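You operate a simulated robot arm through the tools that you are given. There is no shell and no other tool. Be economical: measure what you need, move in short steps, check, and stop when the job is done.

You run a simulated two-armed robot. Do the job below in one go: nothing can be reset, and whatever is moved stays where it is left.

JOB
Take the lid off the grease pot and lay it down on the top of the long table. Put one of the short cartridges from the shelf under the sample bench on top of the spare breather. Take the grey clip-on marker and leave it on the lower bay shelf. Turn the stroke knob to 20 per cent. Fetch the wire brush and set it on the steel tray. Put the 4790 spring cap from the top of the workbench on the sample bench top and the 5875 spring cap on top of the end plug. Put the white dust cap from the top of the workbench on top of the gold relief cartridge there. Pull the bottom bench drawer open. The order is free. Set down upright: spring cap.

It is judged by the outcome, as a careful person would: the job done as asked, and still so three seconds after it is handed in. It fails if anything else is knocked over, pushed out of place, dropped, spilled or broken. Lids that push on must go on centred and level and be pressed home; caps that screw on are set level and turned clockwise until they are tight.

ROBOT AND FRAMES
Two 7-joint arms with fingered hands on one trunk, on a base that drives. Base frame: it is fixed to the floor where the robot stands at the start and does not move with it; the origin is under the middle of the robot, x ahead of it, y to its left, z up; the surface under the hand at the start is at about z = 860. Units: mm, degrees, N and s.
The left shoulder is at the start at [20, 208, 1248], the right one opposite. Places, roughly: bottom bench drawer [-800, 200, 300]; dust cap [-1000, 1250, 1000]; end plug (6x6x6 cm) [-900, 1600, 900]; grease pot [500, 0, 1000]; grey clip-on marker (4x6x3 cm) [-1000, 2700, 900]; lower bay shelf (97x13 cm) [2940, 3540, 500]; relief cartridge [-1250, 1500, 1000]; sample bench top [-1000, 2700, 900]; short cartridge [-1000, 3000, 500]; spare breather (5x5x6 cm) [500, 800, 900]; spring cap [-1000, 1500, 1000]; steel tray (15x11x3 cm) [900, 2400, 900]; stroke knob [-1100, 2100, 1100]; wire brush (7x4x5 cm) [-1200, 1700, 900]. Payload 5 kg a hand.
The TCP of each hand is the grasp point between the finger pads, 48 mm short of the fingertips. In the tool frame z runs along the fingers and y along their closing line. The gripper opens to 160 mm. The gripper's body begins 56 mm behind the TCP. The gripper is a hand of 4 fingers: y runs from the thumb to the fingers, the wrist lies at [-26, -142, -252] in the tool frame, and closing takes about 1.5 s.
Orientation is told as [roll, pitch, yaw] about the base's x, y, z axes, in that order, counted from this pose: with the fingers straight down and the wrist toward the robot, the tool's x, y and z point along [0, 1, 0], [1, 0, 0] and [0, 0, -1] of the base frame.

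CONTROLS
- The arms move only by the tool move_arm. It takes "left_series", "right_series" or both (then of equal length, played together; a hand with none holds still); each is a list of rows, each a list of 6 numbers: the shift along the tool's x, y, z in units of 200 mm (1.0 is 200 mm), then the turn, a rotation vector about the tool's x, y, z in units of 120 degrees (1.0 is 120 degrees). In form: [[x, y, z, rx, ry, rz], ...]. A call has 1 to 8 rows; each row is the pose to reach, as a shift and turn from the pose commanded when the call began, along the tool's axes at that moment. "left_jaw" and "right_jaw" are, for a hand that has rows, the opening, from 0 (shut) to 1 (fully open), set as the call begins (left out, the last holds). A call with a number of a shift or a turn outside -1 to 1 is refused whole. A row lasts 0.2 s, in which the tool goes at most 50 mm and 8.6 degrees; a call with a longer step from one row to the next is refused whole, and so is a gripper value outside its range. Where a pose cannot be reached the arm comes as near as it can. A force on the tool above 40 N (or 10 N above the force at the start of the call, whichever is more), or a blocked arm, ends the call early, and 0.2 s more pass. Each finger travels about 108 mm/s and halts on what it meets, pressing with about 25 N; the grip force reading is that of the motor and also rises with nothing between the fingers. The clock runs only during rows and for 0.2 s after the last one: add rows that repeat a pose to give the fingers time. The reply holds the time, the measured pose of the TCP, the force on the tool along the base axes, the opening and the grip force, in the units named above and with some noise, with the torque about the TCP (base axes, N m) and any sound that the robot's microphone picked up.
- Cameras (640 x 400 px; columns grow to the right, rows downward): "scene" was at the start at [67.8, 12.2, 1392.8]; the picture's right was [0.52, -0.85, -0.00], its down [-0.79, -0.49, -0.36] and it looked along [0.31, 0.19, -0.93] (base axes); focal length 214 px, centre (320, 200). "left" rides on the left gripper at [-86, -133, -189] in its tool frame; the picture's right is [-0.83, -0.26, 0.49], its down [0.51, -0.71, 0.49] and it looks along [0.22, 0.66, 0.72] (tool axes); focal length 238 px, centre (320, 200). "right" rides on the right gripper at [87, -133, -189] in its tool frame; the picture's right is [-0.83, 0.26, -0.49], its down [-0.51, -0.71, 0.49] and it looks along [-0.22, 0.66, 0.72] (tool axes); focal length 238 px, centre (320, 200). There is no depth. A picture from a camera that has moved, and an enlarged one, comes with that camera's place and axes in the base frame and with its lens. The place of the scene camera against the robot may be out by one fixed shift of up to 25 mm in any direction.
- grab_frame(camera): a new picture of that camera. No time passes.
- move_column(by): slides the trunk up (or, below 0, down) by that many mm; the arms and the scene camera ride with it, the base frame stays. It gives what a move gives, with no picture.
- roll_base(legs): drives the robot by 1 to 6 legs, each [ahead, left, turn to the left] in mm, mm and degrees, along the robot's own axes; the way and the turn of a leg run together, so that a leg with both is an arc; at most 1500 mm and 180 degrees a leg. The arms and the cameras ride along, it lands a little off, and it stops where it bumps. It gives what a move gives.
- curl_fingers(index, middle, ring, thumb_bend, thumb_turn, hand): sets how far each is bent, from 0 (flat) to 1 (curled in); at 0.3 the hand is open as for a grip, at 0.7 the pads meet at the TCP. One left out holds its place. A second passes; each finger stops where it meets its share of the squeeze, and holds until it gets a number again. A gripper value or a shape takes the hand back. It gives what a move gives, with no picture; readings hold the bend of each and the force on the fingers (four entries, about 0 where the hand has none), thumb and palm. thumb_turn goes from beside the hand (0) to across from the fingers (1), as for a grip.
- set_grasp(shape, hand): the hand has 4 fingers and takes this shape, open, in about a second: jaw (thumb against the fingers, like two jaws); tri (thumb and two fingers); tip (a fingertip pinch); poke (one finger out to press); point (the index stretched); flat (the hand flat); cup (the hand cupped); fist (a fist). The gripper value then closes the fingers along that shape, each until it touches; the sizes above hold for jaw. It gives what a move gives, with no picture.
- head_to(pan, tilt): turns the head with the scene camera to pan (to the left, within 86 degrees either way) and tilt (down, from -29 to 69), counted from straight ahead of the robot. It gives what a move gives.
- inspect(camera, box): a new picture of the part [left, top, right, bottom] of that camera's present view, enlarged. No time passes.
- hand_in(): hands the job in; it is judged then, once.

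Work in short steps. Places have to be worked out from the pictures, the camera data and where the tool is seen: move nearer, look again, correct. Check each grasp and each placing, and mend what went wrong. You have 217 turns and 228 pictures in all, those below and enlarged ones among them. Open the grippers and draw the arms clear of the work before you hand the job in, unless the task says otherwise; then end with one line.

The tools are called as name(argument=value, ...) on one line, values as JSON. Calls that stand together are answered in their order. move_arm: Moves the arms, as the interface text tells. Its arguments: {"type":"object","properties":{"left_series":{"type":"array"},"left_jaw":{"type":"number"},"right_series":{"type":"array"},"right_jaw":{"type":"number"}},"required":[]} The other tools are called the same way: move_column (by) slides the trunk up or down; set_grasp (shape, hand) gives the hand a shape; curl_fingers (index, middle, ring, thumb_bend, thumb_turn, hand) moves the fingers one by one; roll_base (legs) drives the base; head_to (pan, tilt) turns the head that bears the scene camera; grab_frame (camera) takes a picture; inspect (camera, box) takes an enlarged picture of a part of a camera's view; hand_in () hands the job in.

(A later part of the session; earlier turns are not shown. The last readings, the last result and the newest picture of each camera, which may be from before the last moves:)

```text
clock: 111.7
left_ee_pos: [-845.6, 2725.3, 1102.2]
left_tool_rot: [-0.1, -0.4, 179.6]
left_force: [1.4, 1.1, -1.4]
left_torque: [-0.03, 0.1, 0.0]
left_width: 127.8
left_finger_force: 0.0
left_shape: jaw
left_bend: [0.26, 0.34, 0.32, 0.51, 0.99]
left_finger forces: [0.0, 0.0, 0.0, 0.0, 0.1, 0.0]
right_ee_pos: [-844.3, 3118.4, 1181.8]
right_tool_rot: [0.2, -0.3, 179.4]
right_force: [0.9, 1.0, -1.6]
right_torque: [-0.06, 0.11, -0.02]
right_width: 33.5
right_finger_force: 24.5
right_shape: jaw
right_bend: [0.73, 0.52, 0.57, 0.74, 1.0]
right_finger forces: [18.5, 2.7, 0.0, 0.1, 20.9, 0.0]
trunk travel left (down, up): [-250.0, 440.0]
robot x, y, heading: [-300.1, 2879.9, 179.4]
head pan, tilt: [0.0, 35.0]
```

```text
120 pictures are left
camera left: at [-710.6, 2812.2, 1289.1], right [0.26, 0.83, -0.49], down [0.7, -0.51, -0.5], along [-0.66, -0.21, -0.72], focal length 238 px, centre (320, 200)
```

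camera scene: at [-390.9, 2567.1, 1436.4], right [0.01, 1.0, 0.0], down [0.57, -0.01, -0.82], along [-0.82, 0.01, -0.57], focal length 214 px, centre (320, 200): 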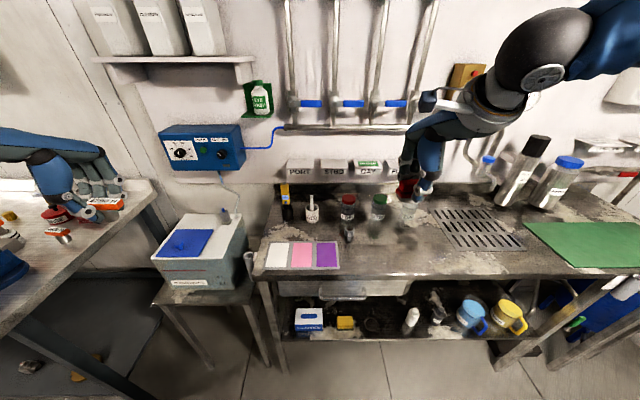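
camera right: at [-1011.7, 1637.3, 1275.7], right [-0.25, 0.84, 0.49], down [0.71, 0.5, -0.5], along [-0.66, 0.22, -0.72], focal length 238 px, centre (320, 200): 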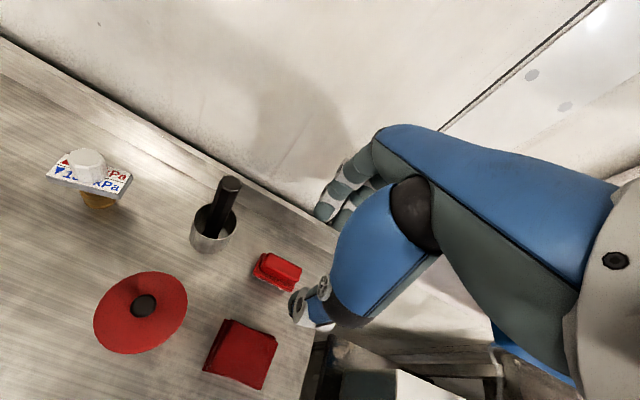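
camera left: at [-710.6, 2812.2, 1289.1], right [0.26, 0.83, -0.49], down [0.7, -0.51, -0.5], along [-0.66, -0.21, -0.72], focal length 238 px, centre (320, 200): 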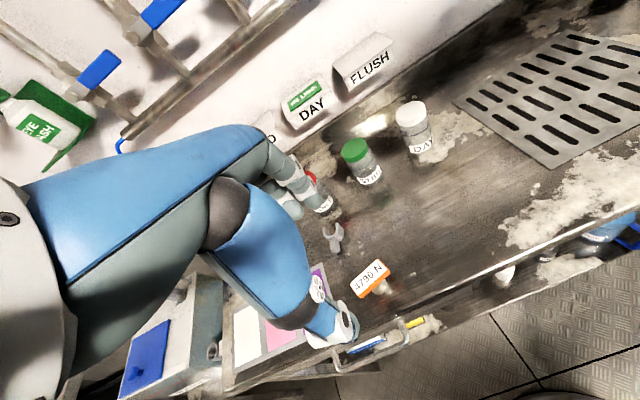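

The 4790 cap stands upright on the sample bench. With the left hand free, I'll do the stroke knob next: raise the hand, drive back so the control box is ahead-left, and look.

move_arm(left_series=[[0, 0, -0.2, 0, 0, 0], [0, 0, -0.4, 0, 0, 0]], left_jaw=0.5)

roll_base(legs=[[0, 560, 0]])

head_to(pan=18, tilt=22)

grab_frame(camera="scene")

inspect(camera="scene", box=[260, 150, 380, 240])

```text
clock: 112.3
left_ee_pos: [-850.7, 2726.2, 1108.4]
left_tool_rot: [-0.1, -0.9, 179.6]
left_force: [-0.8, -0.1, 0.3]
left_torque: [0.0, -0.02, -0.03]
left_width: 80.7
left_finger_force: 0.1
left_shape: jaw
left_bend: [0.74, 0.45, 0.42, 0.69, 1.0]
left_finger forces: [0.1, 0.0, 0.0, 0.0, 0.0, 0.0]
left hand out of reach, approached as far as the arm can: row 1, 2
right_ee_pos: [-845.7, 3119.8, 1181.3]
right_tool_rot: [0.1, -0.2, 179.4]
right_force: [-0.5, 0.0, -1.5]
right_torque: [0.03, -0.01, 0.01]
right_width: 33.5
right_finger_force: 25.0
right_shape: jaw
right_bend: [0.73, 0.52, 0.57, 0.74, 1.0]
right_finger forces: [18.4, 2.7, 0.1, 0.1, 20.9, 0.1]
trunk travel left (down, up): [-250.0, 440.0]
robot x, y, heading: [-300.3, 2881.2, 179.2]
head pan, tilt: [0.0, 35.0]
```

```text
clock: 115.6
left_ee_pos: [-855.3, 2156.7, 1109.2]
left_tool_rot: [-0.1, -1.0, 179.5]
left_force: [-0.1, 0.6, -0.4]
left_torque: [0.06, 0.0, -0.01]
left_width: 80.4
left_finger_force: 0.1
left_shape: jaw
left_bend: [0.74, 0.45, 0.42, 0.69, 1.0]
left_finger forces: [0.0, 0.0, 0.0, 0.0, 0.1, 0.0]
right_ee_pos: [-849.2, 2548.2, 1181.4]
right_tool_rot: [-0.1, -0.3, 179.4]
right_force: [0.3, -0.4, -0.9]
right_torque: [0.04, -0.03, 0.0]
right_width: 33.2
right_finger_force: 25.2
right_shape: jaw
right_bend: [0.73, 0.52, 0.57, 0.74, 1.0]
right_finger forces: [18.4, 2.6, 0.1, 0.0, 20.9, 0.0]
trunk travel left (down, up): [-250.0, 440.0]
robot x, y, heading: [-306.3, 2317.0, 179.6]
head pan, tilt: [0.0, 35.0]
```

```text
clock: 116.4
left_ee_pos: [-855.8, 2155.9, 1108.2]
left_tool_rot: [-0.2, -1.1, 179.5]
left_force: [0.6, -0.3, -0.3]
left_torque: [-0.07, -0.02, 0.02]
left_width: 80.6
left_finger_force: 0.2
left_shape: jaw
left_bend: [0.74, 0.45, 0.42, 0.69, 1.0]
left_finger forces: [0.0, 0.1, 0.0, 0.0, 0.0, 0.1]
right_ee_pos: [-849.5, 2549.7, 1180.9]
right_tool_rot: [0.1, -0.2, 179.5]
right_force: [0.3, 0.2, -1.1]
right_torque: [0.0, -0.01, -0.01]
right_width: 33.3
right_finger_force: 25.3
right_shape: jaw
right_bend: [0.73, 0.52, 0.57, 0.74, 1.0]
right_finger forces: [18.3, 2.7, 0.0, 0.0, 20.9, 0.0]
trunk travel left (down, up): [-250.0, 440.0]
robot x, y, heading: [-302.8, 2309.1, 179.4]
head pan, tilt: [18.0, 22.0]
```

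```text
119 pictures are left
camera scene: at [-393.7, 2268.0, 1457.0], right [-0.3, 0.95, 0.0], down [0.36, 0.11, -0.93], along [-0.88, -0.28, -0.38], focal length 214 px, centre (320, 200)
```

scene: 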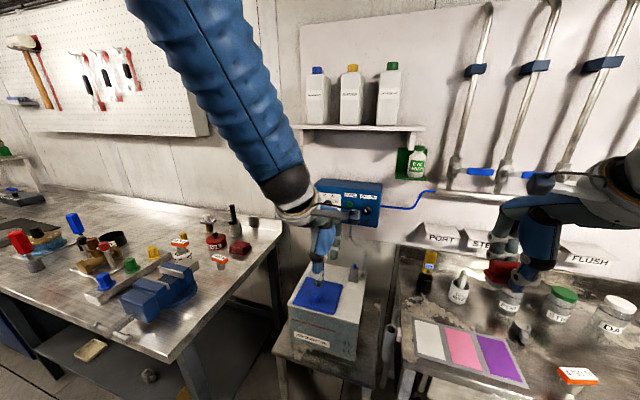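

```text
4.44 times, centred on (320, 195) of scene
camera zoom: at [-393.7, 2268.0, 1457.0], right [-0.3, 0.95, 0.0], down [0.36, 0.11, -0.93], along [-0.88, -0.28, -0.38], focal length 953 px, centre (320, 222)
```

zoom: 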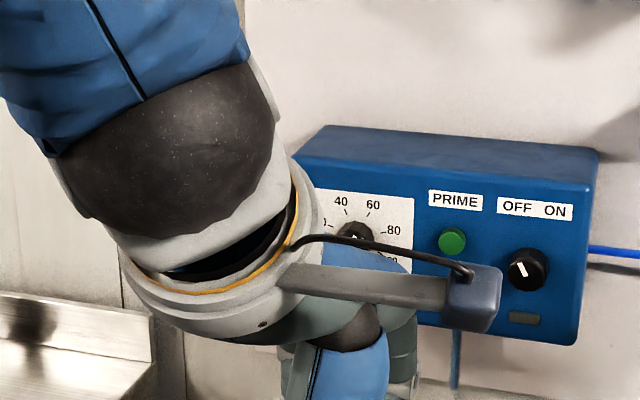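

The box's lid is only at z≈870, so there's room below. The dial runs -135° (0) to +135° (100), so 20 is at about -81°. I'll bring the left hand to fingers-forward (rotate -90° about tool x) while moving toward the knob's column at y≈2070.

move_arm(left_series=[[0.05, 0, 0, -0.07, 0, 0], [0.1, 0, 0, -0.14, 0, 0], [0.15, 0, 0, -0.21, 0, 0], [0.2, 0, 0, -0.28, 0, 0], [0.25, 0, 0, -0.35, 0, 0], [0.3, 0, 0, -0.42, 0, 0], [0.35, 0, 0, -0.49, 0, 0], [0.4, 0, 0, -0.56, 0, 0]])

grab_frame(camera="scene")

```text
clock: 118.1
left_ee_pos: [-899.3, 2005.4, 1054.0]
left_tool_rot: [2.3, -57.7, -171.3]
left_force: [0.0, -1.0, 0.5]
left_torque: [0.05, 0.0, -0.07]
left_width: 79.7
left_finger_force: 0.1
left_shape: jaw
left_bend: [0.74, 0.45, 0.42, 0.69, 1.0]
left_finger forces: [0.0, 0.0, 0.0, 0.0, 0.0, 0.1]
left hand out of reach, approached as far as the arm can: row 3, 4, 5, 6, 7, 8
right_ee_pos: [-850.5, 2547.4, 1181.9]
right_tool_rot: [0.0, -0.3, 179.6]
right_force: [-0.6, -1.1, -1.8]
right_torque: [0.06, -0.05, -0.01]
right_width: 33.4
right_finger_force: 24.8
right_shape: jaw
right_bend: [0.73, 0.52, 0.57, 0.74, 1.0]
right_finger forces: [18.3, 2.7, 0.0, 0.0, 20.9, 0.0]
trunk travel left (down, up): [-250.0, 440.0]
robot x, y, heading: [-301.1, 2311.3, 179.5]
head pan, tilt: [18.0, 22.0]
stopped in row 8 (left hand): the force on the tool passed its limit at 49 N (the readings are from after the stop); the commanded pose is now the measured one
```

```text
117 pictures are left
camera scene: at [-394.0, 2266.3, 1457.1], right [-0.3, 0.95, 0.0], down [0.36, 0.11, -0.93], along [-0.88, -0.28, -0.38], focal length 214 px, centre (320, 200)
```

scene: 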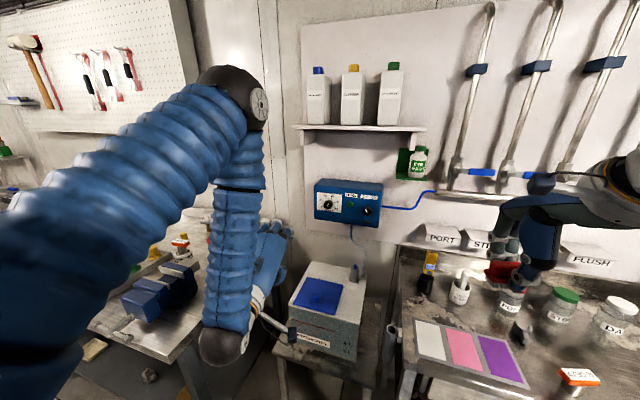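

The arm is cramped here, but nothing was displaced. The dial is now in clear view, so I'll inspect it, then back the base away 150 mm to give the arm room.

inspect(camera="scene", box=[305, 170, 385, 230])

roll_base(legs=[[-150, 0, 0]])

grab_frame(camera="scene")

```text
6.67 times, centred on (345, 200) of scene
camera zoom: at [-394.0, 2266.3, 1457.1], right [-0.3, 0.95, 0.0], down [0.36, 0.11, -0.93], along [-0.88, -0.28, -0.38], focal length 1430 px, centre (153, 200)
```

zoom: 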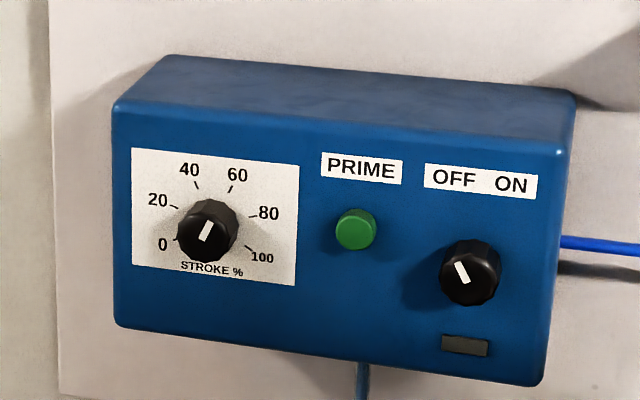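

```text
clock: 119.5
left_ee_pos: [-747.3, 2005.6, 1055.4]
left_tool_rot: [2.4, -57.8, -171.4]
left_force: [1.2, 0.0, -0.1]
left_torque: [-0.02, 0.01, -0.02]
left_width: 80.2
left_finger_force: 0.0
left_shape: jaw
left_bend: [0.74, 0.45, 0.42, 0.69, 1.0]
left_finger forces: [0.0, 0.0, 0.0, 0.1, 0.1, 0.1]
right_ee_pos: [-698.9, 2546.2, 1183.1]
right_tool_rot: [0.0, -0.4, 179.6]
right_force: [0.5, -0.6, -0.5]
right_torque: [0.01, 0.17, -0.06]
right_width: 33.4
right_finger_force: 24.8
right_shape: jaw
right_bend: [0.73, 0.52, 0.57, 0.74, 1.0]
right_finger forces: [18.4, 2.5, 0.0, 0.0, 21.0, 0.1]
trunk travel left (down, up): [-250.0, 440.0]
robot x, y, heading: [-153.2, 2312.5, 179.2]
head pan, tilt: [18.0, 22.0]
```

```text
115 pictures are left
camera scene: at [-241.1, 2266.3, 1457.2], right [-0.3, 0.95, 0.0], down [0.36, 0.11, -0.93], along [-0.88, -0.28, -0.37], focal length 214 px, centre (320, 200)
```

scene: 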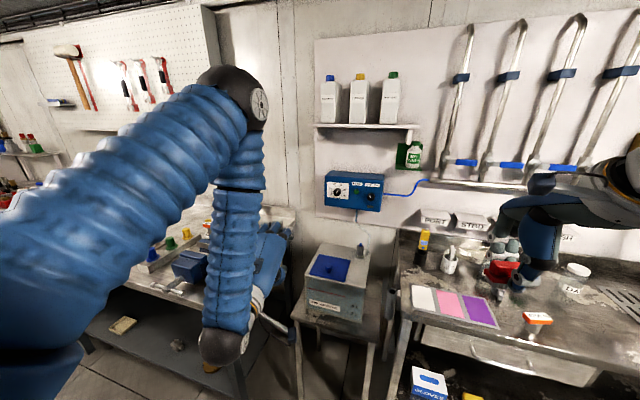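

The pointer is at 60 and the ticks are 45° apart, so 20 needs a 90° counter-clockwise turn. I'll bring the left hand to fingers-forward at about [-1000, 2067, 1128], still 100 mm short of the knob.

move_arm(left_series=[[-0.07, 0.12, 0.1, -0.04, -0.01, 0.006], [-0.14, 0.25, 0.21, -0.085, -0.02, 0.012], [-0.21, 0.38, 0.33, -0.135, -0.03, 0.018], [-0.28, 0.52, 0.45, -0.18, -0.04, 0.025], [-0.35, 0.66, 0.57, -0.22, -0.05, 0.03], [-0.42, 0.8, 0.69, -0.25, -0.057, 0.036], [-0.49, 0.95, 0.825, -0.268, -0.061, 0.038]])

grab_frame(camera="scene")

grab_frame(camera="left")

```text
clock: 121.1
left_ee_pos: [-1003.4, 2057.7, 1123.2]
left_tool_rot: [83.5, -86.4, 98.9]
left_force: [-0.4, 0.3, -1.0]
left_torque: [0.03, 0.07, 0.02]
left_width: 80.0
left_finger_force: 0.1
left_shape: jaw
left_bend: [0.74, 0.45, 0.42, 0.69, 1.0]
left_finger forces: [0.0, 0.1, 0.1, 0.0, 0.0, 0.0]
right_ee_pos: [-701.3, 2547.5, 1181.8]
right_tool_rot: [0.1, -0.2, 179.5]
right_force: [-1.3, 0.1, -1.6]
right_torque: [0.01, -0.04, 0.02]
right_width: 33.6
right_finger_force: 25.2
right_shape: jaw
right_bend: [0.73, 0.52, 0.57, 0.74, 1.0]
right_finger forces: [18.3, 2.6, 0.1, 0.0, 21.0, 0.0]
trunk travel left (down, up): [-250.0, 440.0]
robot x, y, heading: [-151.4, 2314.2, 179.4]
head pan, tilt: [18.0, 22.0]
```

```text
114 pictures are left
camera scene: at [-244.3, 2266.3, 1456.9], right [-0.3, 0.95, 0.0], down [0.36, 0.11, -0.93], along [-0.88, -0.28, -0.38], focal length 214 px, centre (320, 200)
```

scene: 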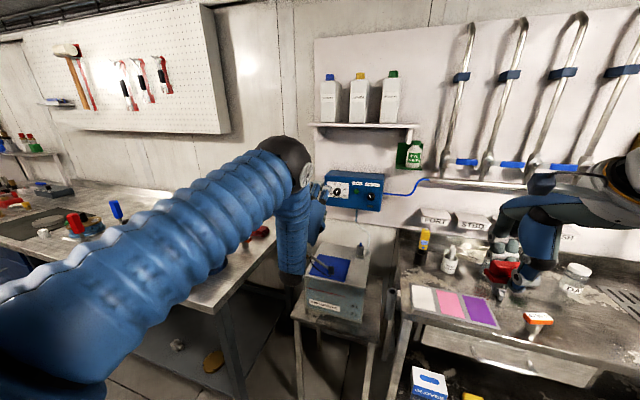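

```text
113 pictures are left
camera left: at [-817.1, 2145.3, 987.1], right [-0.52, 0.79, -0.31], down [-0.46, -0.57, -0.68], along [-0.72, -0.21, 0.66], focal length 238 px, centre (320, 200)
```

left: 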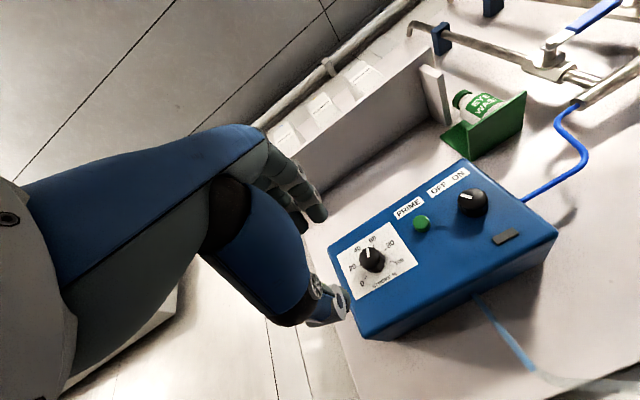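

The left camera shows the knob clearly at about [-1150, 2082, 1135]. I'll pre-roll the hand +30° clockwise and approach to 60 mm short, aligning the thumb–index line on the knob.

move_arm(left_series=[[-0.02, 0.02, 0.1, 0, 0, 0.06], [-0.04, 0.04, 0.2, 0, 0, 0.12], [-0.06, 0.06, 0.3, 0, 0, 0.18], [-0.08, 0.08, 0.4, 0, 0, 0.25], [-0.0825, 0.0825, 0.435, 0, 0, 0.25], [-0.0825, 0.0825, 0.435, 0, 0, 0.25]])

grab_frame(camera="left")

```text
clock: 122.5
left_ee_pos: [-1090.8, 2072.6, 1140.2]
left_tool_rot: [89.3, -56.4, 93.0]
left_force: [-1.1, -0.2, -0.2]
left_torque: [-0.01, 0.0, 0.03]
left_width: 80.1
left_finger_force: 0.0
left_shape: jaw
left_bend: [0.74, 0.45, 0.42, 0.69, 1.0]
left_finger forces: [0.1, 0.1, 0.1, 0.1, 0.1, 0.0]
right_ee_pos: [-699.1, 2548.5, 1182.0]
right_tool_rot: [0.0, -0.3, 179.5]
right_force: [-0.1, 1.2, -0.3]
right_torque: [-0.01, -0.01, -0.02]
right_width: 33.3
right_finger_force: 25.5
right_shape: jaw
right_bend: [0.73, 0.52, 0.57, 0.74, 1.0]
right_finger forces: [18.4, 2.6, 0.0, 0.0, 20.8, 0.0]
trunk travel left (down, up): [-250.0, 440.0]
robot x, y, heading: [-152.0, 2313.4, 179.5]
head pan, tilt: [18.0, 22.0]
```

```text
112 pictures are left
camera left: at [-901.4, 2080.1, 982.1], right [-0.51, 0.53, -0.68], down [-0.45, -0.83, -0.31], along [-0.73, 0.15, 0.66], focal length 238 px, centre (320, 200)
```

left: 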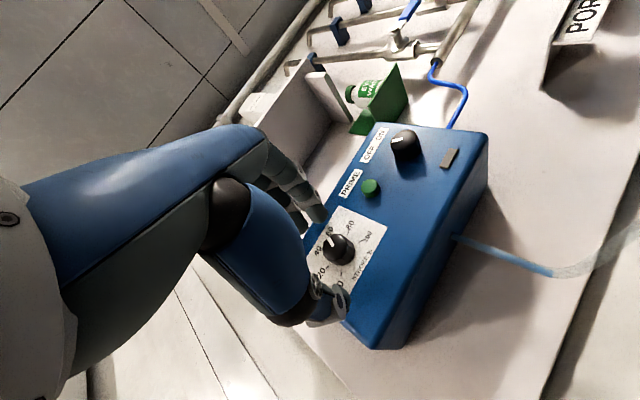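

Refined, the knob face is at about [-1130, 2087, 1128]. I'll correct sideways and advance 12 mm so the tips overlap the knob.

move_arm(left_series=[[-0.047, -0.017, 0, 0, 0, 0], [-0.047, -0.017, 0.03, 0, 0, 0], [-0.047, -0.017, 0.06, 0, 0, 0], [-0.047, -0.017, 0.06, 0, 0, 0]])

inspect(camera="left", box=[240, 150, 420, 330])

```text
clock: 123.7
left_ee_pos: [-1097.8, 2078.1, 1132.9]
left_tool_rot: [89.5, -56.5, 92.4]
left_force: [26.6, 0.6, 0.5]
left_torque: [0.0, 0.94, -1.11]
left_width: 79.9
left_finger_force: 0.0
left_shape: jaw
left_bend: [0.75, 0.45, 0.42, 0.69, 1.0]
left_finger forces: [26.0, 0.0, 0.1, 0.0, 0.1, 0.1]
right_ee_pos: [-696.6, 2548.2, 1181.8]
right_tool_rot: [0.0, -0.4, 179.6]
right_force: [0.0, -0.4, -1.6]
right_torque: [0.01, -0.02, 0.01]
right_width: 33.3
right_finger_force: 25.0
right_shape: jaw
right_bend: [0.73, 0.52, 0.57, 0.74, 1.0]
right_finger forces: [18.5, 2.6, 0.1, 0.1, 20.9, 0.0]
trunk travel left (down, up): [-250.0, 440.0]
robot x, y, heading: [-154.5, 2308.7, 179.6]
head pan, tilt: [18.0, 22.0]
stopped in row 4 (left hand): the force on the tool passed its limit at 41 N (the readings are from after the stop); the commanded pose is now the measured one
```

```text
2.22 times, centred on (330, 240) of left
camera zoom: at [-909.5, 2086.1, 974.6], right [-0.5, 0.53, -0.68], down [-0.46, -0.83, -0.31], along [-0.73, 0.15, 0.66], focal length 530 px, centre (298, 111)
```

zoom: 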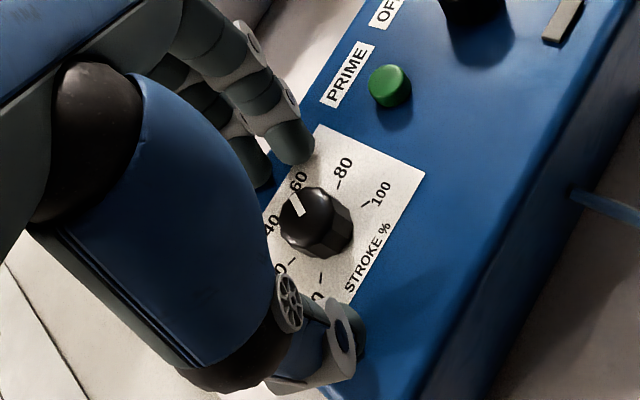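

The index tip touches the panel, and the knob is between thumb and index. I'll back off 4 mm and close.

move_arm(left_series=[[0, 0, -0.02, 0, 0, 0], [0, 0, -0.02, 0, 0, 0], [0, 0, -0.02, 0, 0, 0], [0, 0, -0.02, 0, 0, 0], [0, 0, -0.02, 0, 0, 0], [0, 0, -0.02, 0, 0, 0]], left_jaw=0)

inspect(camera="left", box=[240, 150, 420, 330])

```text
clock: 125.0
left_ee_pos: [-1097.8, 2074.5, 1127.8]
left_tool_rot: [88.8, -56.6, 93.5]
left_force: [8.8, -16.2, -21.2]
left_torque: [-0.08, -0.82, 0.56]
left_width: 13.0
left_finger_force: 25.3
left_shape: jaw
left_bend: [0.75, 0.7, 0.66, 0.72, 1.0]
left_finger forces: [3.4, 3.3, 0.0, 0.0, 29.8, 0.0]
right_ee_pos: [-699.2, 2545.0, 1180.5]
right_tool_rot: [0.0, -0.1, 179.6]
right_force: [0.0, 1.1, -1.7]
right_torque: [-0.04, 0.0, 0.02]
right_width: 33.6
right_finger_force: 25.1
right_shape: jaw
right_bend: [0.73, 0.52, 0.57, 0.74, 1.0]
right_finger forces: [18.4, 2.6, 0.0, 0.0, 20.9, 0.0]
trunk travel left (down, up): [-250.0, 440.0]
robot x, y, heading: [-157.7, 2311.2, 179.6]
head pan, tilt: [18.0, 22.0]
```

```text
2.22 times, centred on (330, 240) of left
camera zoom: at [-908.1, 2083.4, 971.5], right [-0.5, 0.53, -0.68], down [-0.45, -0.83, -0.32], along [-0.74, 0.15, 0.66], focal length 530 px, centre (298, 111)
```

zoom: 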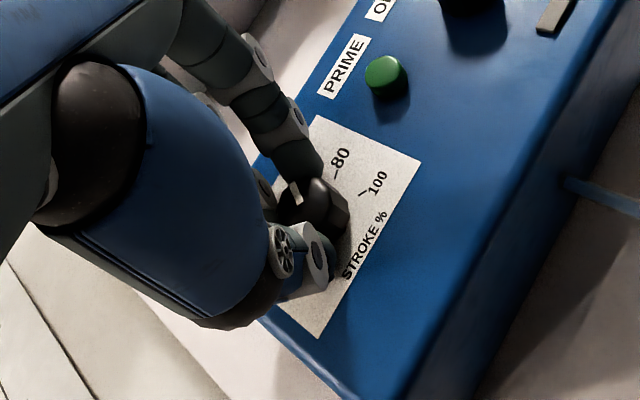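

The thumb carries nearly all the load, so I'll shift the hand 6 mm along -y (tool) to balance the grip.

move_arm(left_series=[[0, -0.02, 0, 0, 0, 0], [0, -0.04, 0, 0, 0, 0], [0, -0.04, 0, 0, 0, 0]])

```text
clock: 125.8
left_ee_pos: [-1098.8, 2075.0, 1126.0]
left_tool_rot: [89.6, -56.6, 92.5]
left_force: [6.6, -11.6, -6.6]
left_torque: [-0.02, -0.25, 0.41]
left_width: 13.2
left_finger_force: 24.9
left_shape: jaw
left_bend: [0.75, 0.7, 0.66, 0.72, 1.0]
left_finger forces: [6.3, 0.1, 0.0, 0.0, 23.0, 0.0]
right_ee_pos: [-698.8, 2545.7, 1182.0]
right_tool_rot: [0.0, -0.3, 179.5]
right_force: [0.4, 0.2, -1.6]
right_torque: [0.0, -0.03, 0.01]
right_width: 33.2
right_finger_force: 24.9
right_shape: jaw
right_bend: [0.73, 0.52, 0.57, 0.74, 1.0]
right_finger forces: [18.4, 2.7, 0.0, 0.0, 20.8, 0.0]
trunk travel left (down, up): [-250.0, 440.0]
robot x, y, heading: [-151.2, 2313.6, 179.5]
head pan, tilt: [18.0, 22.0]
```

move_arm(left_series=[[0.015, -0.015, 0, 0, 0, 0], [0.02, -0.03, 0, 0, 0, 0], [0.02, -0.03, 0, 0, 0, 0]])

inspect(camera="left", box=[270, 180, 370, 290])

```text
clock: 126.7
left_ee_pos: [-1098.9, 2072.4, 1123.0]
left_tool_rot: [89.6, -56.4, 92.4]
left_force: [-2.3, 1.7, 1.4]
left_torque: [-0.02, 0.18, -0.12]
left_width: 12.8
left_finger_force: 25.3
left_shape: jaw
left_bend: [0.74, 0.7, 0.66, 0.72, 1.0]
left_finger forces: [11.3, 0.1, 0.1, 0.0, 13.5, 0.0]
right_ee_pos: [-698.8, 2548.0, 1182.0]
right_tool_rot: [0.2, -0.3, 179.4]
right_force: [1.3, -0.1, -1.5]
right_torque: [0.01, -0.03, -0.02]
right_width: 33.3
right_finger_force: 24.4
right_shape: jaw
right_bend: [0.73, 0.52, 0.57, 0.74, 1.0]
right_finger forces: [18.4, 2.7, 0.1, 0.0, 21.0, 0.1]
trunk travel left (down, up): [-250.0, 440.0]
robot x, y, heading: [-150.9, 2310.3, 179.7]
head pan, tilt: [18.0, 22.0]
```

```text
3.64 times, centred on (320, 235) of left
camera zoom: at [-908.9, 2077.9, 965.1], right [-0.5, 0.53, -0.68], down [-0.46, -0.83, -0.31], along [-0.73, 0.15, 0.66], focal length 867 px, centre (320, 73)
```

zoom: 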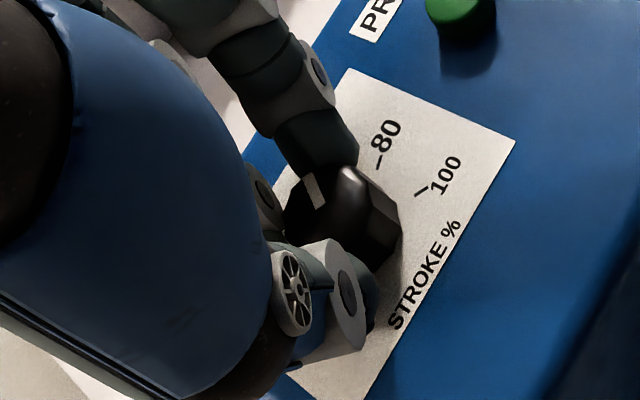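

The grip is balanced at 11/13 N. Now I'll turn the hand counter-clockwise 64° about the knob's axis, compensating the offset.

move_arm(left_series=[[-0.004, -0.008, 0, 0, 0, -0.0667], [-0.009, -0.0155, 0, 0, 0, -0.1333], [-0.015, -0.022, 0, 0, 0, -0.2], [-0.022, -0.028, 0, 0, 0, -0.2667], [-0.03, -0.033, 0, 0, 0, -0.3333], [-0.0385, -0.036, 0, 0, 0, -0.4], [-0.047, -0.039, 0, 0, 0, -0.4667], [-0.056, -0.04, 0, 0, 0, -0.5333]])

inspect(camera="left", box=[240, 150, 420, 330])

inspect(camera="scene", box=[300, 150, 400, 230])

```text
clock: 128.4
left_ee_pos: [-1097.7, 2070.2, 1106.4]
left_tool_rot: [-89.1, -59.4, -88.5]
left_force: [0.6, -6.9, -6.1]
left_torque: [0.08, -0.13, 0.21]
left_width: 11.8
left_finger_force: 24.9
left_shape: jaw
left_bend: [0.75, 0.7, 0.66, 0.74, 1.0]
left_finger forces: [3.4, 0.1, 0.1, 0.0, 17.6, 0.0]
right_ee_pos: [-699.6, 2546.1, 1181.1]
right_tool_rot: [0.1, -0.4, 179.6]
right_force: [-0.3, 0.0, -1.1]
right_torque: [-0.02, -0.01, 0.0]
right_width: 33.2
right_finger_force: 25.3
right_shape: jaw
right_bend: [0.73, 0.52, 0.57, 0.74, 1.0]
right_finger forces: [18.3, 2.6, 0.0, 0.0, 20.8, 0.1]
trunk travel left (down, up): [-250.0, 440.0]
robot x, y, heading: [-149.9, 2312.2, 180.0]
head pan, tilt: [18.0, 22.0]
```

```text
2.22 times, centred on (330, 240) of left
camera zoom: at [-914.9, 2221.5, 1038.5], right [-0.52, 0.83, 0.2], down [-0.48, -0.1, -0.87], along [-0.7, -0.55, 0.45], focal length 530 px, centre (298, 111)
```

zoom: 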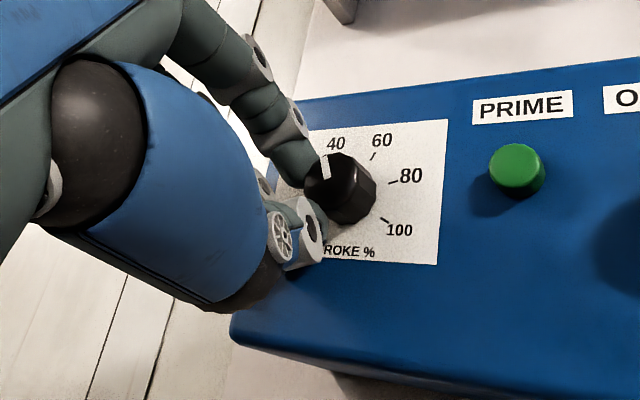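

```text
5.00 times, centred on (350, 190) of scene
camera zoom: at [-243.1, 2265.7, 1456.9], right [-0.3, 0.95, 0.0], down [0.36, 0.11, -0.93], along [-0.88, -0.28, -0.38], focal length 1072 px, centre (170, 250)
```

zoom: 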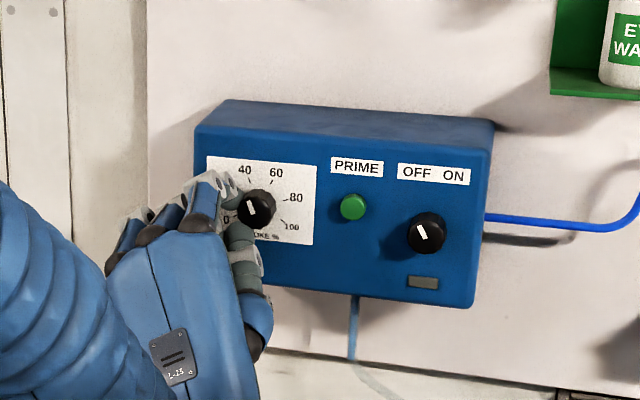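

The knob turned to about 40 with some slip. I'll open, back off, roll clockwise again and re-centre for a second turn.

move_arm(left_series=[[0, 0, 0, 0, 0, 0], [0, 0, 0, 0, 0, 0], [0, 0, 0, 0, 0, 0], [0, 0, -0.12, 0, 0, 0]], left_jaw=0.5)

move_arm(left_series=[[-0.01, 0.006, 0, 0, 0, 0.065], [-0.02, 0.012, 0, 0, 0, 0.13], [-0.03, 0.018, 0, 0, 0, 0.195], [-0.04, 0.024, 0, 0, 0, 0.26], [-0.05, 0.03, 0, 0, 0, 0.325], [-0.058, 0.034, 0, 0, 0, 0.375], [-0.058, 0.034, 0, 0, 0, 0.375]])

inspect(camera="left", box=[240, 150, 420, 330])

```text
clock: 129.4
left_ee_pos: [-1073.8, 2074.0, 1109.2]
left_tool_rot: [-89.4, -59.5, -88.2]
left_force: [0.0, -0.5, 0.1]
left_torque: [-0.05, -0.09, 0.01]
left_width: 79.4
left_finger_force: 0.1
left_shape: jaw
left_bend: [0.74, 0.45, 0.42, 0.7, 1.0]
left_finger forces: [0.0, 0.0, 0.0, 0.1, 0.0, 0.1]
right_ee_pos: [-698.6, 2547.1, 1181.7]
right_tool_rot: [0.2, -0.3, 179.6]
right_force: [0.7, -1.2, -0.9]
right_torque: [-0.01, 0.05, -0.05]
right_width: 33.4
right_finger_force: 24.7
right_shape: jaw
right_bend: [0.73, 0.52, 0.57, 0.74, 1.0]
right_finger forces: [18.4, 2.5, 0.0, 0.1, 20.9, 0.0]
trunk travel left (down, up): [-250.0, 440.0]
robot x, y, heading: [-150.0, 2310.0, 179.5]
head pan, tilt: [18.0, 22.0]
```

```text
clock: 131.1
left_ee_pos: [-1073.9, 2080.0, 1120.2]
left_tool_rot: [88.6, -75.2, 93.7]
left_force: [0.5, -0.6, 0.2]
left_torque: [0.0, -0.03, 0.03]
left_width: 79.8
left_finger_force: 0.0
left_shape: jaw
left_bend: [0.74, 0.45, 0.42, 0.7, 1.0]
left_finger forces: [0.1, 0.0, 0.0, 0.0, 0.1, 0.1]
right_ee_pos: [-699.7, 2548.9, 1182.0]
right_tool_rot: [0.1, -0.2, 179.6]
right_force: [0.1, 0.1, -1.6]
right_torque: [-0.02, -0.01, -0.01]
right_width: 33.3
right_finger_force: 24.9
right_shape: jaw
right_bend: [0.73, 0.52, 0.57, 0.74, 1.0]
right_finger forces: [18.4, 2.5, 0.0, 0.0, 20.9, 0.1]
trunk travel left (down, up): [-250.0, 440.0]
robot x, y, heading: [-152.4, 2311.7, 179.6]
head pan, tilt: [18.0, 22.0]
```

```text
2.22 times, centred on (330, 240) of left
camera zoom: at [-886.5, 2139.4, 971.1], right [-0.51, 0.72, -0.46], down [-0.46, -0.69, -0.56], along [-0.72, -0.07, 0.68], focal length 530 px, centre (298, 111)
```

zoom: 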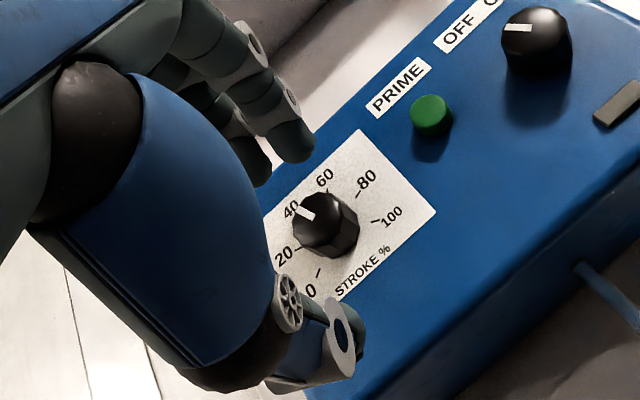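

The pointer is at about 40, so another 45° or so is needed. I'll align, advance 20 mm and close.

move_arm(left_series=[[0.019, -0.015, 0, 0, 0, 0], [0.019, -0.015, 0.06, 0, 0, 0], [0.019, -0.015, 0.105, 0, 0, 0], [0.019, -0.015, 0.105, 0, 0, 0]])

move_arm(left_series=[[0, 0, 0, 0, 0, 0], [0, 0, 0, 0, 0, 0], [0, 0, 0, 0, 0, 0], [0, 0, 0, 0, 0, 0], [0, 0, 0, 0, 0, 0]], left_jaw=0)

```text
clock: 132.1
left_ee_pos: [-1094.1, 2074.7, 1117.3]
left_tool_rot: [88.7, -75.3, 93.6]
left_force: [1.0, -1.1, 0.1]
left_torque: [-0.01, -0.01, 0.01]
left_width: 79.4
left_finger_force: 0.2
left_shape: jaw
left_bend: [0.74, 0.45, 0.42, 0.7, 1.0]
left_finger forces: [0.0, 0.1, 0.0, 0.0, 0.0, 0.1]
right_ee_pos: [-699.6, 2548.3, 1182.2]
right_tool_rot: [0.2, -0.3, 179.6]
right_force: [0.1, -0.6, -0.6]
right_torque: [-0.01, 0.02, -0.01]
right_width: 33.5
right_finger_force: 25.2
right_shape: jaw
right_bend: [0.73, 0.52, 0.57, 0.74, 1.0]
right_finger forces: [18.4, 2.6, 0.0, 0.1, 20.9, 0.1]
trunk travel left (down, up): [-250.0, 440.0]
robot x, y, heading: [-154.9, 2314.0, 179.4]
head pan, tilt: [18.0, 22.0]
```

```text
clock: 133.2
left_ee_pos: [-1094.6, 2075.0, 1114.5]
left_tool_rot: [88.2, -75.4, 94.1]
left_force: [-2.5, -1.7, -4.1]
left_torque: [0.01, -0.03, -0.06]
left_width: 11.8
left_finger_force: 24.9
left_shape: jaw
left_bend: [0.74, 0.71, 0.62, 0.69, 1.0]
left_finger forces: [14.8, 0.1, 0.1, 0.1, 19.9, 0.0]
right_ee_pos: [-699.9, 2547.3, 1180.7]
right_tool_rot: [0.1, -0.2, 179.4]
right_force: [0.0, 0.1, -0.5]
right_torque: [0.02, -0.02, 0.01]
right_width: 33.3
right_finger_force: 24.9
right_shape: jaw
right_bend: [0.73, 0.52, 0.57, 0.74, 1.0]
right_finger forces: [18.5, 2.6, 0.1, 0.0, 20.9, 0.0]
trunk travel left (down, up): [-250.0, 440.0]
robot x, y, heading: [-151.6, 2311.2, 179.5]
head pan, tilt: [18.0, 22.0]
```

Good balanced grip. Turning counter-clockwise 48° about the knob's axis.

move_arm(left_series=[[-0.011, -0.0055, 0, 0, 0, -0.0667], [-0.0225, -0.0095, 0, 0, 0, -0.1333], [-0.0345, -0.012, 0, 0, 0, -0.2], [-0.0465, -0.0125, 0, 0, 0, -0.2667], [-0.059, -0.0115, 0, 0, 0, -0.3333], [-0.0705, -0.0085, 0, 0, 0, -0.4]])

inspect(camera="left", box=[240, 150, 420, 330])

inspect(camera="scene", box=[315, 165, 375, 215])

```text
clock: 134.7
left_ee_pos: [-1094.5, 2089.2, 1112.9]
left_tool_rot: [-89.3, -56.6, -88.2]
left_force: [1.9, 3.7, -3.9]
left_torque: [-0.04, -0.07, -0.14]
left_width: 12.0
left_finger_force: 25.5
left_shape: jaw
left_bend: [0.74, 0.71, 0.63, 0.69, 1.0]
left_finger forces: [15.2, 0.0, 0.0, 0.0, 21.6, 0.0]
right_ee_pos: [-699.2, 2548.7, 1180.5]
right_tool_rot: [0.1, -0.3, 179.4]
right_force: [1.7, -0.2, -0.9]
right_torque: [-0.01, -0.02, 0.0]
right_width: 33.6
right_finger_force: 25.5
right_shape: jaw
right_bend: [0.73, 0.52, 0.57, 0.74, 1.0]
right_finger forces: [18.4, 2.6, 0.0, 0.0, 21.0, 0.0]
trunk travel left (down, up): [-250.0, 440.0]
robot x, y, heading: [-152.6, 2312.3, 179.5]
head pan, tilt: [18.0, 22.0]
```

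```text
2.22 times, centred on (330, 240) of left
camera zoom: at [-912.1, 2242.8, 1051.6], right [-0.52, 0.82, 0.24], down [-0.48, -0.05, -0.87], along [-0.7, -0.57, 0.42], focal length 530 px, centre (298, 111)
```

zoom: 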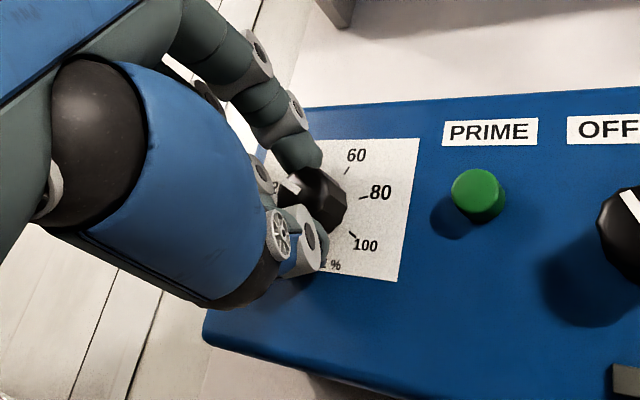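

```text
8.00 times, centred on (345, 190) of scene
camera zoom: at [-242.8, 2266.8, 1457.0], right [-0.3, 0.95, 0.0], down [0.36, 0.11, -0.93], along [-0.88, -0.28, -0.38], focal length 1716 px, centre (120, 280)
```

zoom: 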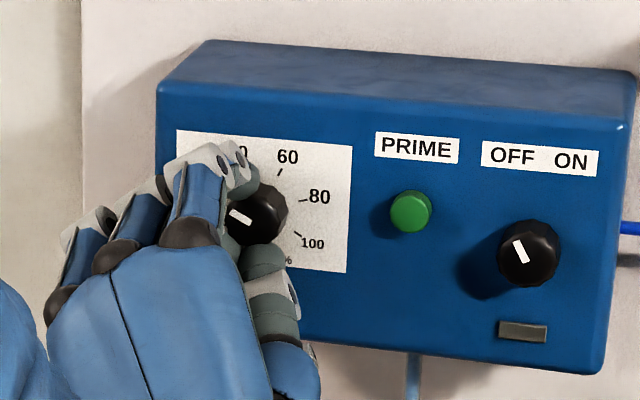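

The pointer now lines up with 20. I'll release, back straight off and verify.

move_arm(left_series=[[0, 0, 0, 0, 0, 0], [0, 0, 0, 0, 0, 0], [0, 0, 0, 0, 0, 0], [0, 0, 0, 0, 0, 0], [0, 0, -0.15, 0, 0, 0], [0, 0, -0.38, 0, 0, 0], [0, 0, -0.6, 0, 0, 0]], left_jaw=0.5)

inspect(camera="left", box=[260, 120, 480, 300])

inspect(camera="scene", box=[315, 165, 375, 215])

```text
clock: 136.2
left_ee_pos: [-975.3, 2091.6, 1115.9]
left_tool_rot: [-89.5, -56.6, -88.1]
left_force: [0.6, -0.4, 0.4]
left_torque: [0.01, -0.08, 0.0]
left_width: 79.6
left_finger_force: 0.1
left_shape: jaw
left_bend: [0.74, 0.45, 0.42, 0.7, 1.0]
left_finger forces: [0.0, 0.1, 0.0, 0.0, 0.1, 0.0]
right_ee_pos: [-696.8, 2548.2, 1181.4]
right_tool_rot: [0.1, -0.4, 179.6]
right_force: [0.7, -0.3, -1.3]
right_torque: [0.02, 0.04, -0.01]
right_width: 33.7
right_finger_force: 25.3
right_shape: jaw
right_bend: [0.73, 0.52, 0.57, 0.74, 1.0]
right_finger forces: [18.4, 2.6, 0.0, 0.0, 20.9, 0.0]
trunk travel left (down, up): [-250.0, 440.0]
robot x, y, heading: [-155.2, 2308.7, 179.5]
head pan, tilt: [18.0, 22.0]
```

```text
2.22 times, centred on (370, 210) of left
camera zoom: at [-792.9, 2246.2, 1053.6], right [-0.52, 0.82, 0.24], down [-0.49, -0.05, -0.87], along [-0.7, -0.57, 0.42], focal length 530 px, centre (209, 178)
```

zoom: 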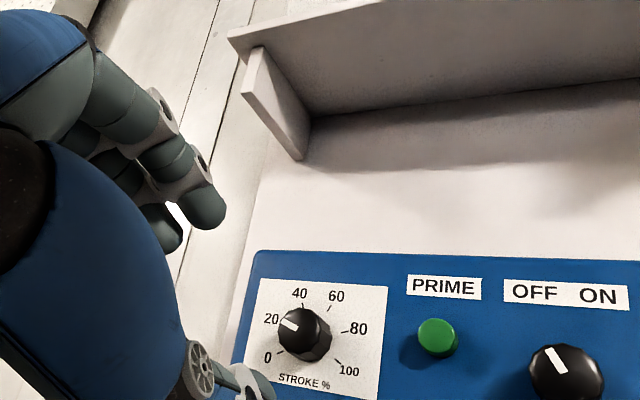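

```text
8.00 times, centred on (345, 190) of scene
camera zoom: at [-241.5, 2266.3, 1457.2], right [-0.3, 0.95, 0.0], down [0.36, 0.11, -0.93], along [-0.88, -0.28, -0.37], focal length 1716 px, centre (120, 280)
```

zoom: 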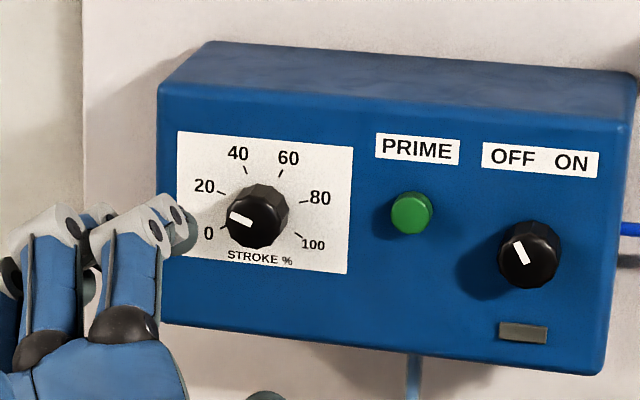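

The stroke knob reads 20. Now I'll return the left hand to fingers-down: undo the roll while backing off, then pitch down.

move_arm(left_series=[[0, 0, -0.1, 0, 0, 0.07], [0, 0, -0.2, 0, 0, 0.14], [0, 0, -0.3, 0, 0, 0.21], [0, 0, -0.35, 0, 0, 0.278]])

move_arm(left_series=[[0, 0.02, 0, 0.071, 0, 0], [0, 0.04, 0, 0.142, 0, 0], [0, 0.06, 0, 0.213, 0, 0], [0, 0.08, 0, 0.284, 0, 0], [0, 0.1, 0, 0.355, 0, 0], [0, 0.12, 0, 0.426, 0, 0], [0, 0.14, 0, 0.497, 0, 0], [0, 0.16, 0, 0.568, 0, 0]])

```text
clock: 137.2
left_ee_pos: [-918.3, 2093.3, 1117.2]
left_tool_rot: [-78.2, -87.2, -99.3]
left_force: [0.1, -1.0, -0.2]
left_torque: [0.01, 0.07, -0.06]
left_width: 79.7
left_finger_force: 0.0
left_shape: jaw
left_bend: [0.74, 0.45, 0.42, 0.7, 1.0]
left_finger forces: [0.1, 0.0, 0.0, 0.1, 0.1, 0.1]
left hand out of reach, approached as far as the arm can: row 4
right_ee_pos: [-699.1, 2547.1, 1181.6]
right_tool_rot: [0.0, -0.4, 179.6]
right_force: [-0.2, 0.1, -0.2]
right_torque: [0.06, -0.05, -0.01]
right_width: 33.4
right_finger_force: 24.8
right_shape: jaw
right_bend: [0.73, 0.52, 0.57, 0.74, 1.0]
right_finger forces: [18.4, 2.5, 0.0, 0.1, 21.0, 0.0]
trunk travel left (down, up): [-250.0, 440.0]
robot x, y, heading: [-152.9, 2311.6, 179.3]
head pan, tilt: [18.0, 22.0]
```

```text
clock: 139.1
left_ee_pos: [-917.3, 2095.0, 1150.0]
left_tool_rot: [-0.1, -21.4, -177.7]
left_force: [-0.2, -0.3, -1.4]
left_torque: [0.0, 0.1, -0.03]
left_width: 79.6
left_finger_force: 0.1
left_shape: jaw
left_bend: [0.74, 0.45, 0.42, 0.69, 1.0]
left_finger forces: [0.0, 0.0, 0.1, 0.0, 0.1, 0.0]
right_ee_pos: [-698.1, 2546.4, 1180.7]
right_tool_rot: [0.1, -0.3, 179.5]
right_force: [0.7, -0.6, -0.9]
right_torque: [-0.03, 0.02, -0.01]
right_width: 33.6
right_finger_force: 24.6
right_shape: jaw
right_bend: [0.73, 0.52, 0.57, 0.74, 1.0]
right_finger forces: [18.3, 2.7, 0.0, 0.0, 20.9, 0.0]
trunk travel left (down, up): [-250.0, 440.0]
robot x, y, heading: [-150.7, 2311.2, 179.4]
head pan, tilt: [18.0, 22.0]
```

move_arm(left_series=[[0, 0, 0, 0.06, 0, 0.01], [0, 0, 0, 0.12, 0, 0.02], [0, 0, 0, 0.178, 0, 0.025], [0, 0, 0, 0.178, 0, 0.025]])

roll_base(legs=[[0, -590, 0], [60, 0, 0]])

grab_frame(camera="left")

```text
clock: 140.1
left_ee_pos: [-917.7, 2094.9, 1150.4]
left_tool_rot: [0.6, -0.1, 179.3]
left_force: [-0.3, 0.7, -0.4]
left_torque: [-0.04, 0.04, 0.01]
left_width: 79.9
left_finger_force: 0.2
left_shape: jaw
left_bend: [0.74, 0.45, 0.42, 0.69, 1.0]
left_finger forces: [0.0, 0.0, 0.1, 0.1, 0.0, 0.0]
right_ee_pos: [-698.6, 2546.5, 1181.4]
right_tool_rot: [0.1, -0.3, 179.5]
right_force: [1.0, 0.0, -0.7]
right_torque: [-0.02, 0.02, -0.02]
right_width: 33.6
right_finger_force: 24.9
right_shape: jaw
right_bend: [0.73, 0.52, 0.57, 0.74, 1.0]
right_finger forces: [18.4, 2.7, 0.0, 0.0, 20.9, 0.0]
trunk travel left (down, up): [-250.0, 440.0]
robot x, y, heading: [-150.6, 2309.7, 179.6]
head pan, tilt: [18.0, 22.0]
```

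```text
clock: 144.0
left_ee_pos: [-975.3, 2685.0, 1148.3]
left_tool_rot: [0.5, 0.0, 179.3]
left_force: [-2.1, 0.3, -1.3]
left_torque: [-0.05, -0.16, -0.01]
left_width: 79.9
left_finger_force: 0.1
left_shape: jaw
left_bend: [0.74, 0.45, 0.42, 0.69, 1.0]
left_finger forces: [0.0, 0.0, 0.0, 0.1, 0.0, 0.1]
right_ee_pos: [-757.5, 3135.9, 1180.5]
right_tool_rot: [0.1, 0.0, 179.5]
right_force: [-0.9, 0.1, -2.4]
right_torque: [-0.07, -0.15, 0.02]
right_width: 33.6
right_finger_force: 25.1
right_shape: jaw
right_bend: [0.73, 0.52, 0.57, 0.74, 1.0]
right_finger forces: [18.4, 2.8, 0.1, 0.0, 20.9, 0.0]
trunk travel left (down, up): [-250.0, 440.0]
robot x, y, heading: [-209.8, 2901.5, 179.2]
head pan, tilt: [18.0, 22.0]
```

```text
101 pictures are left
camera left: at [-842.0, 2772.7, 1336.6], right [0.27, 0.83, -0.49], down [0.7, -0.52, -0.49], along [-0.66, -0.22, -0.72], focal length 238 px, centre (320, 200)
```

left: 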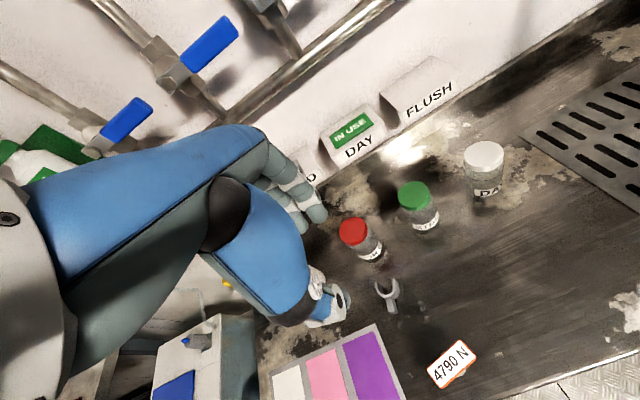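

inspect(camera="left", box=[330, 210, 450, 330])

```text
3.33 times, centred on (390, 270) of left
camera zoom: at [-842.0, 2772.7, 1336.6], right [0.27, 0.83, -0.49], down [0.7, -0.52, -0.49], along [-0.66, -0.22, -0.72], focal length 794 px, centre (87, -33)
```

zoom: 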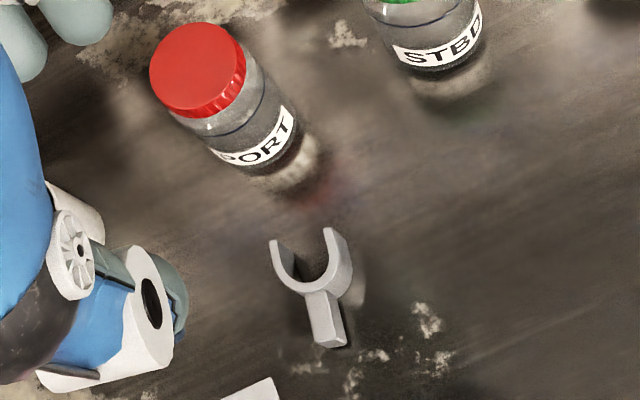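

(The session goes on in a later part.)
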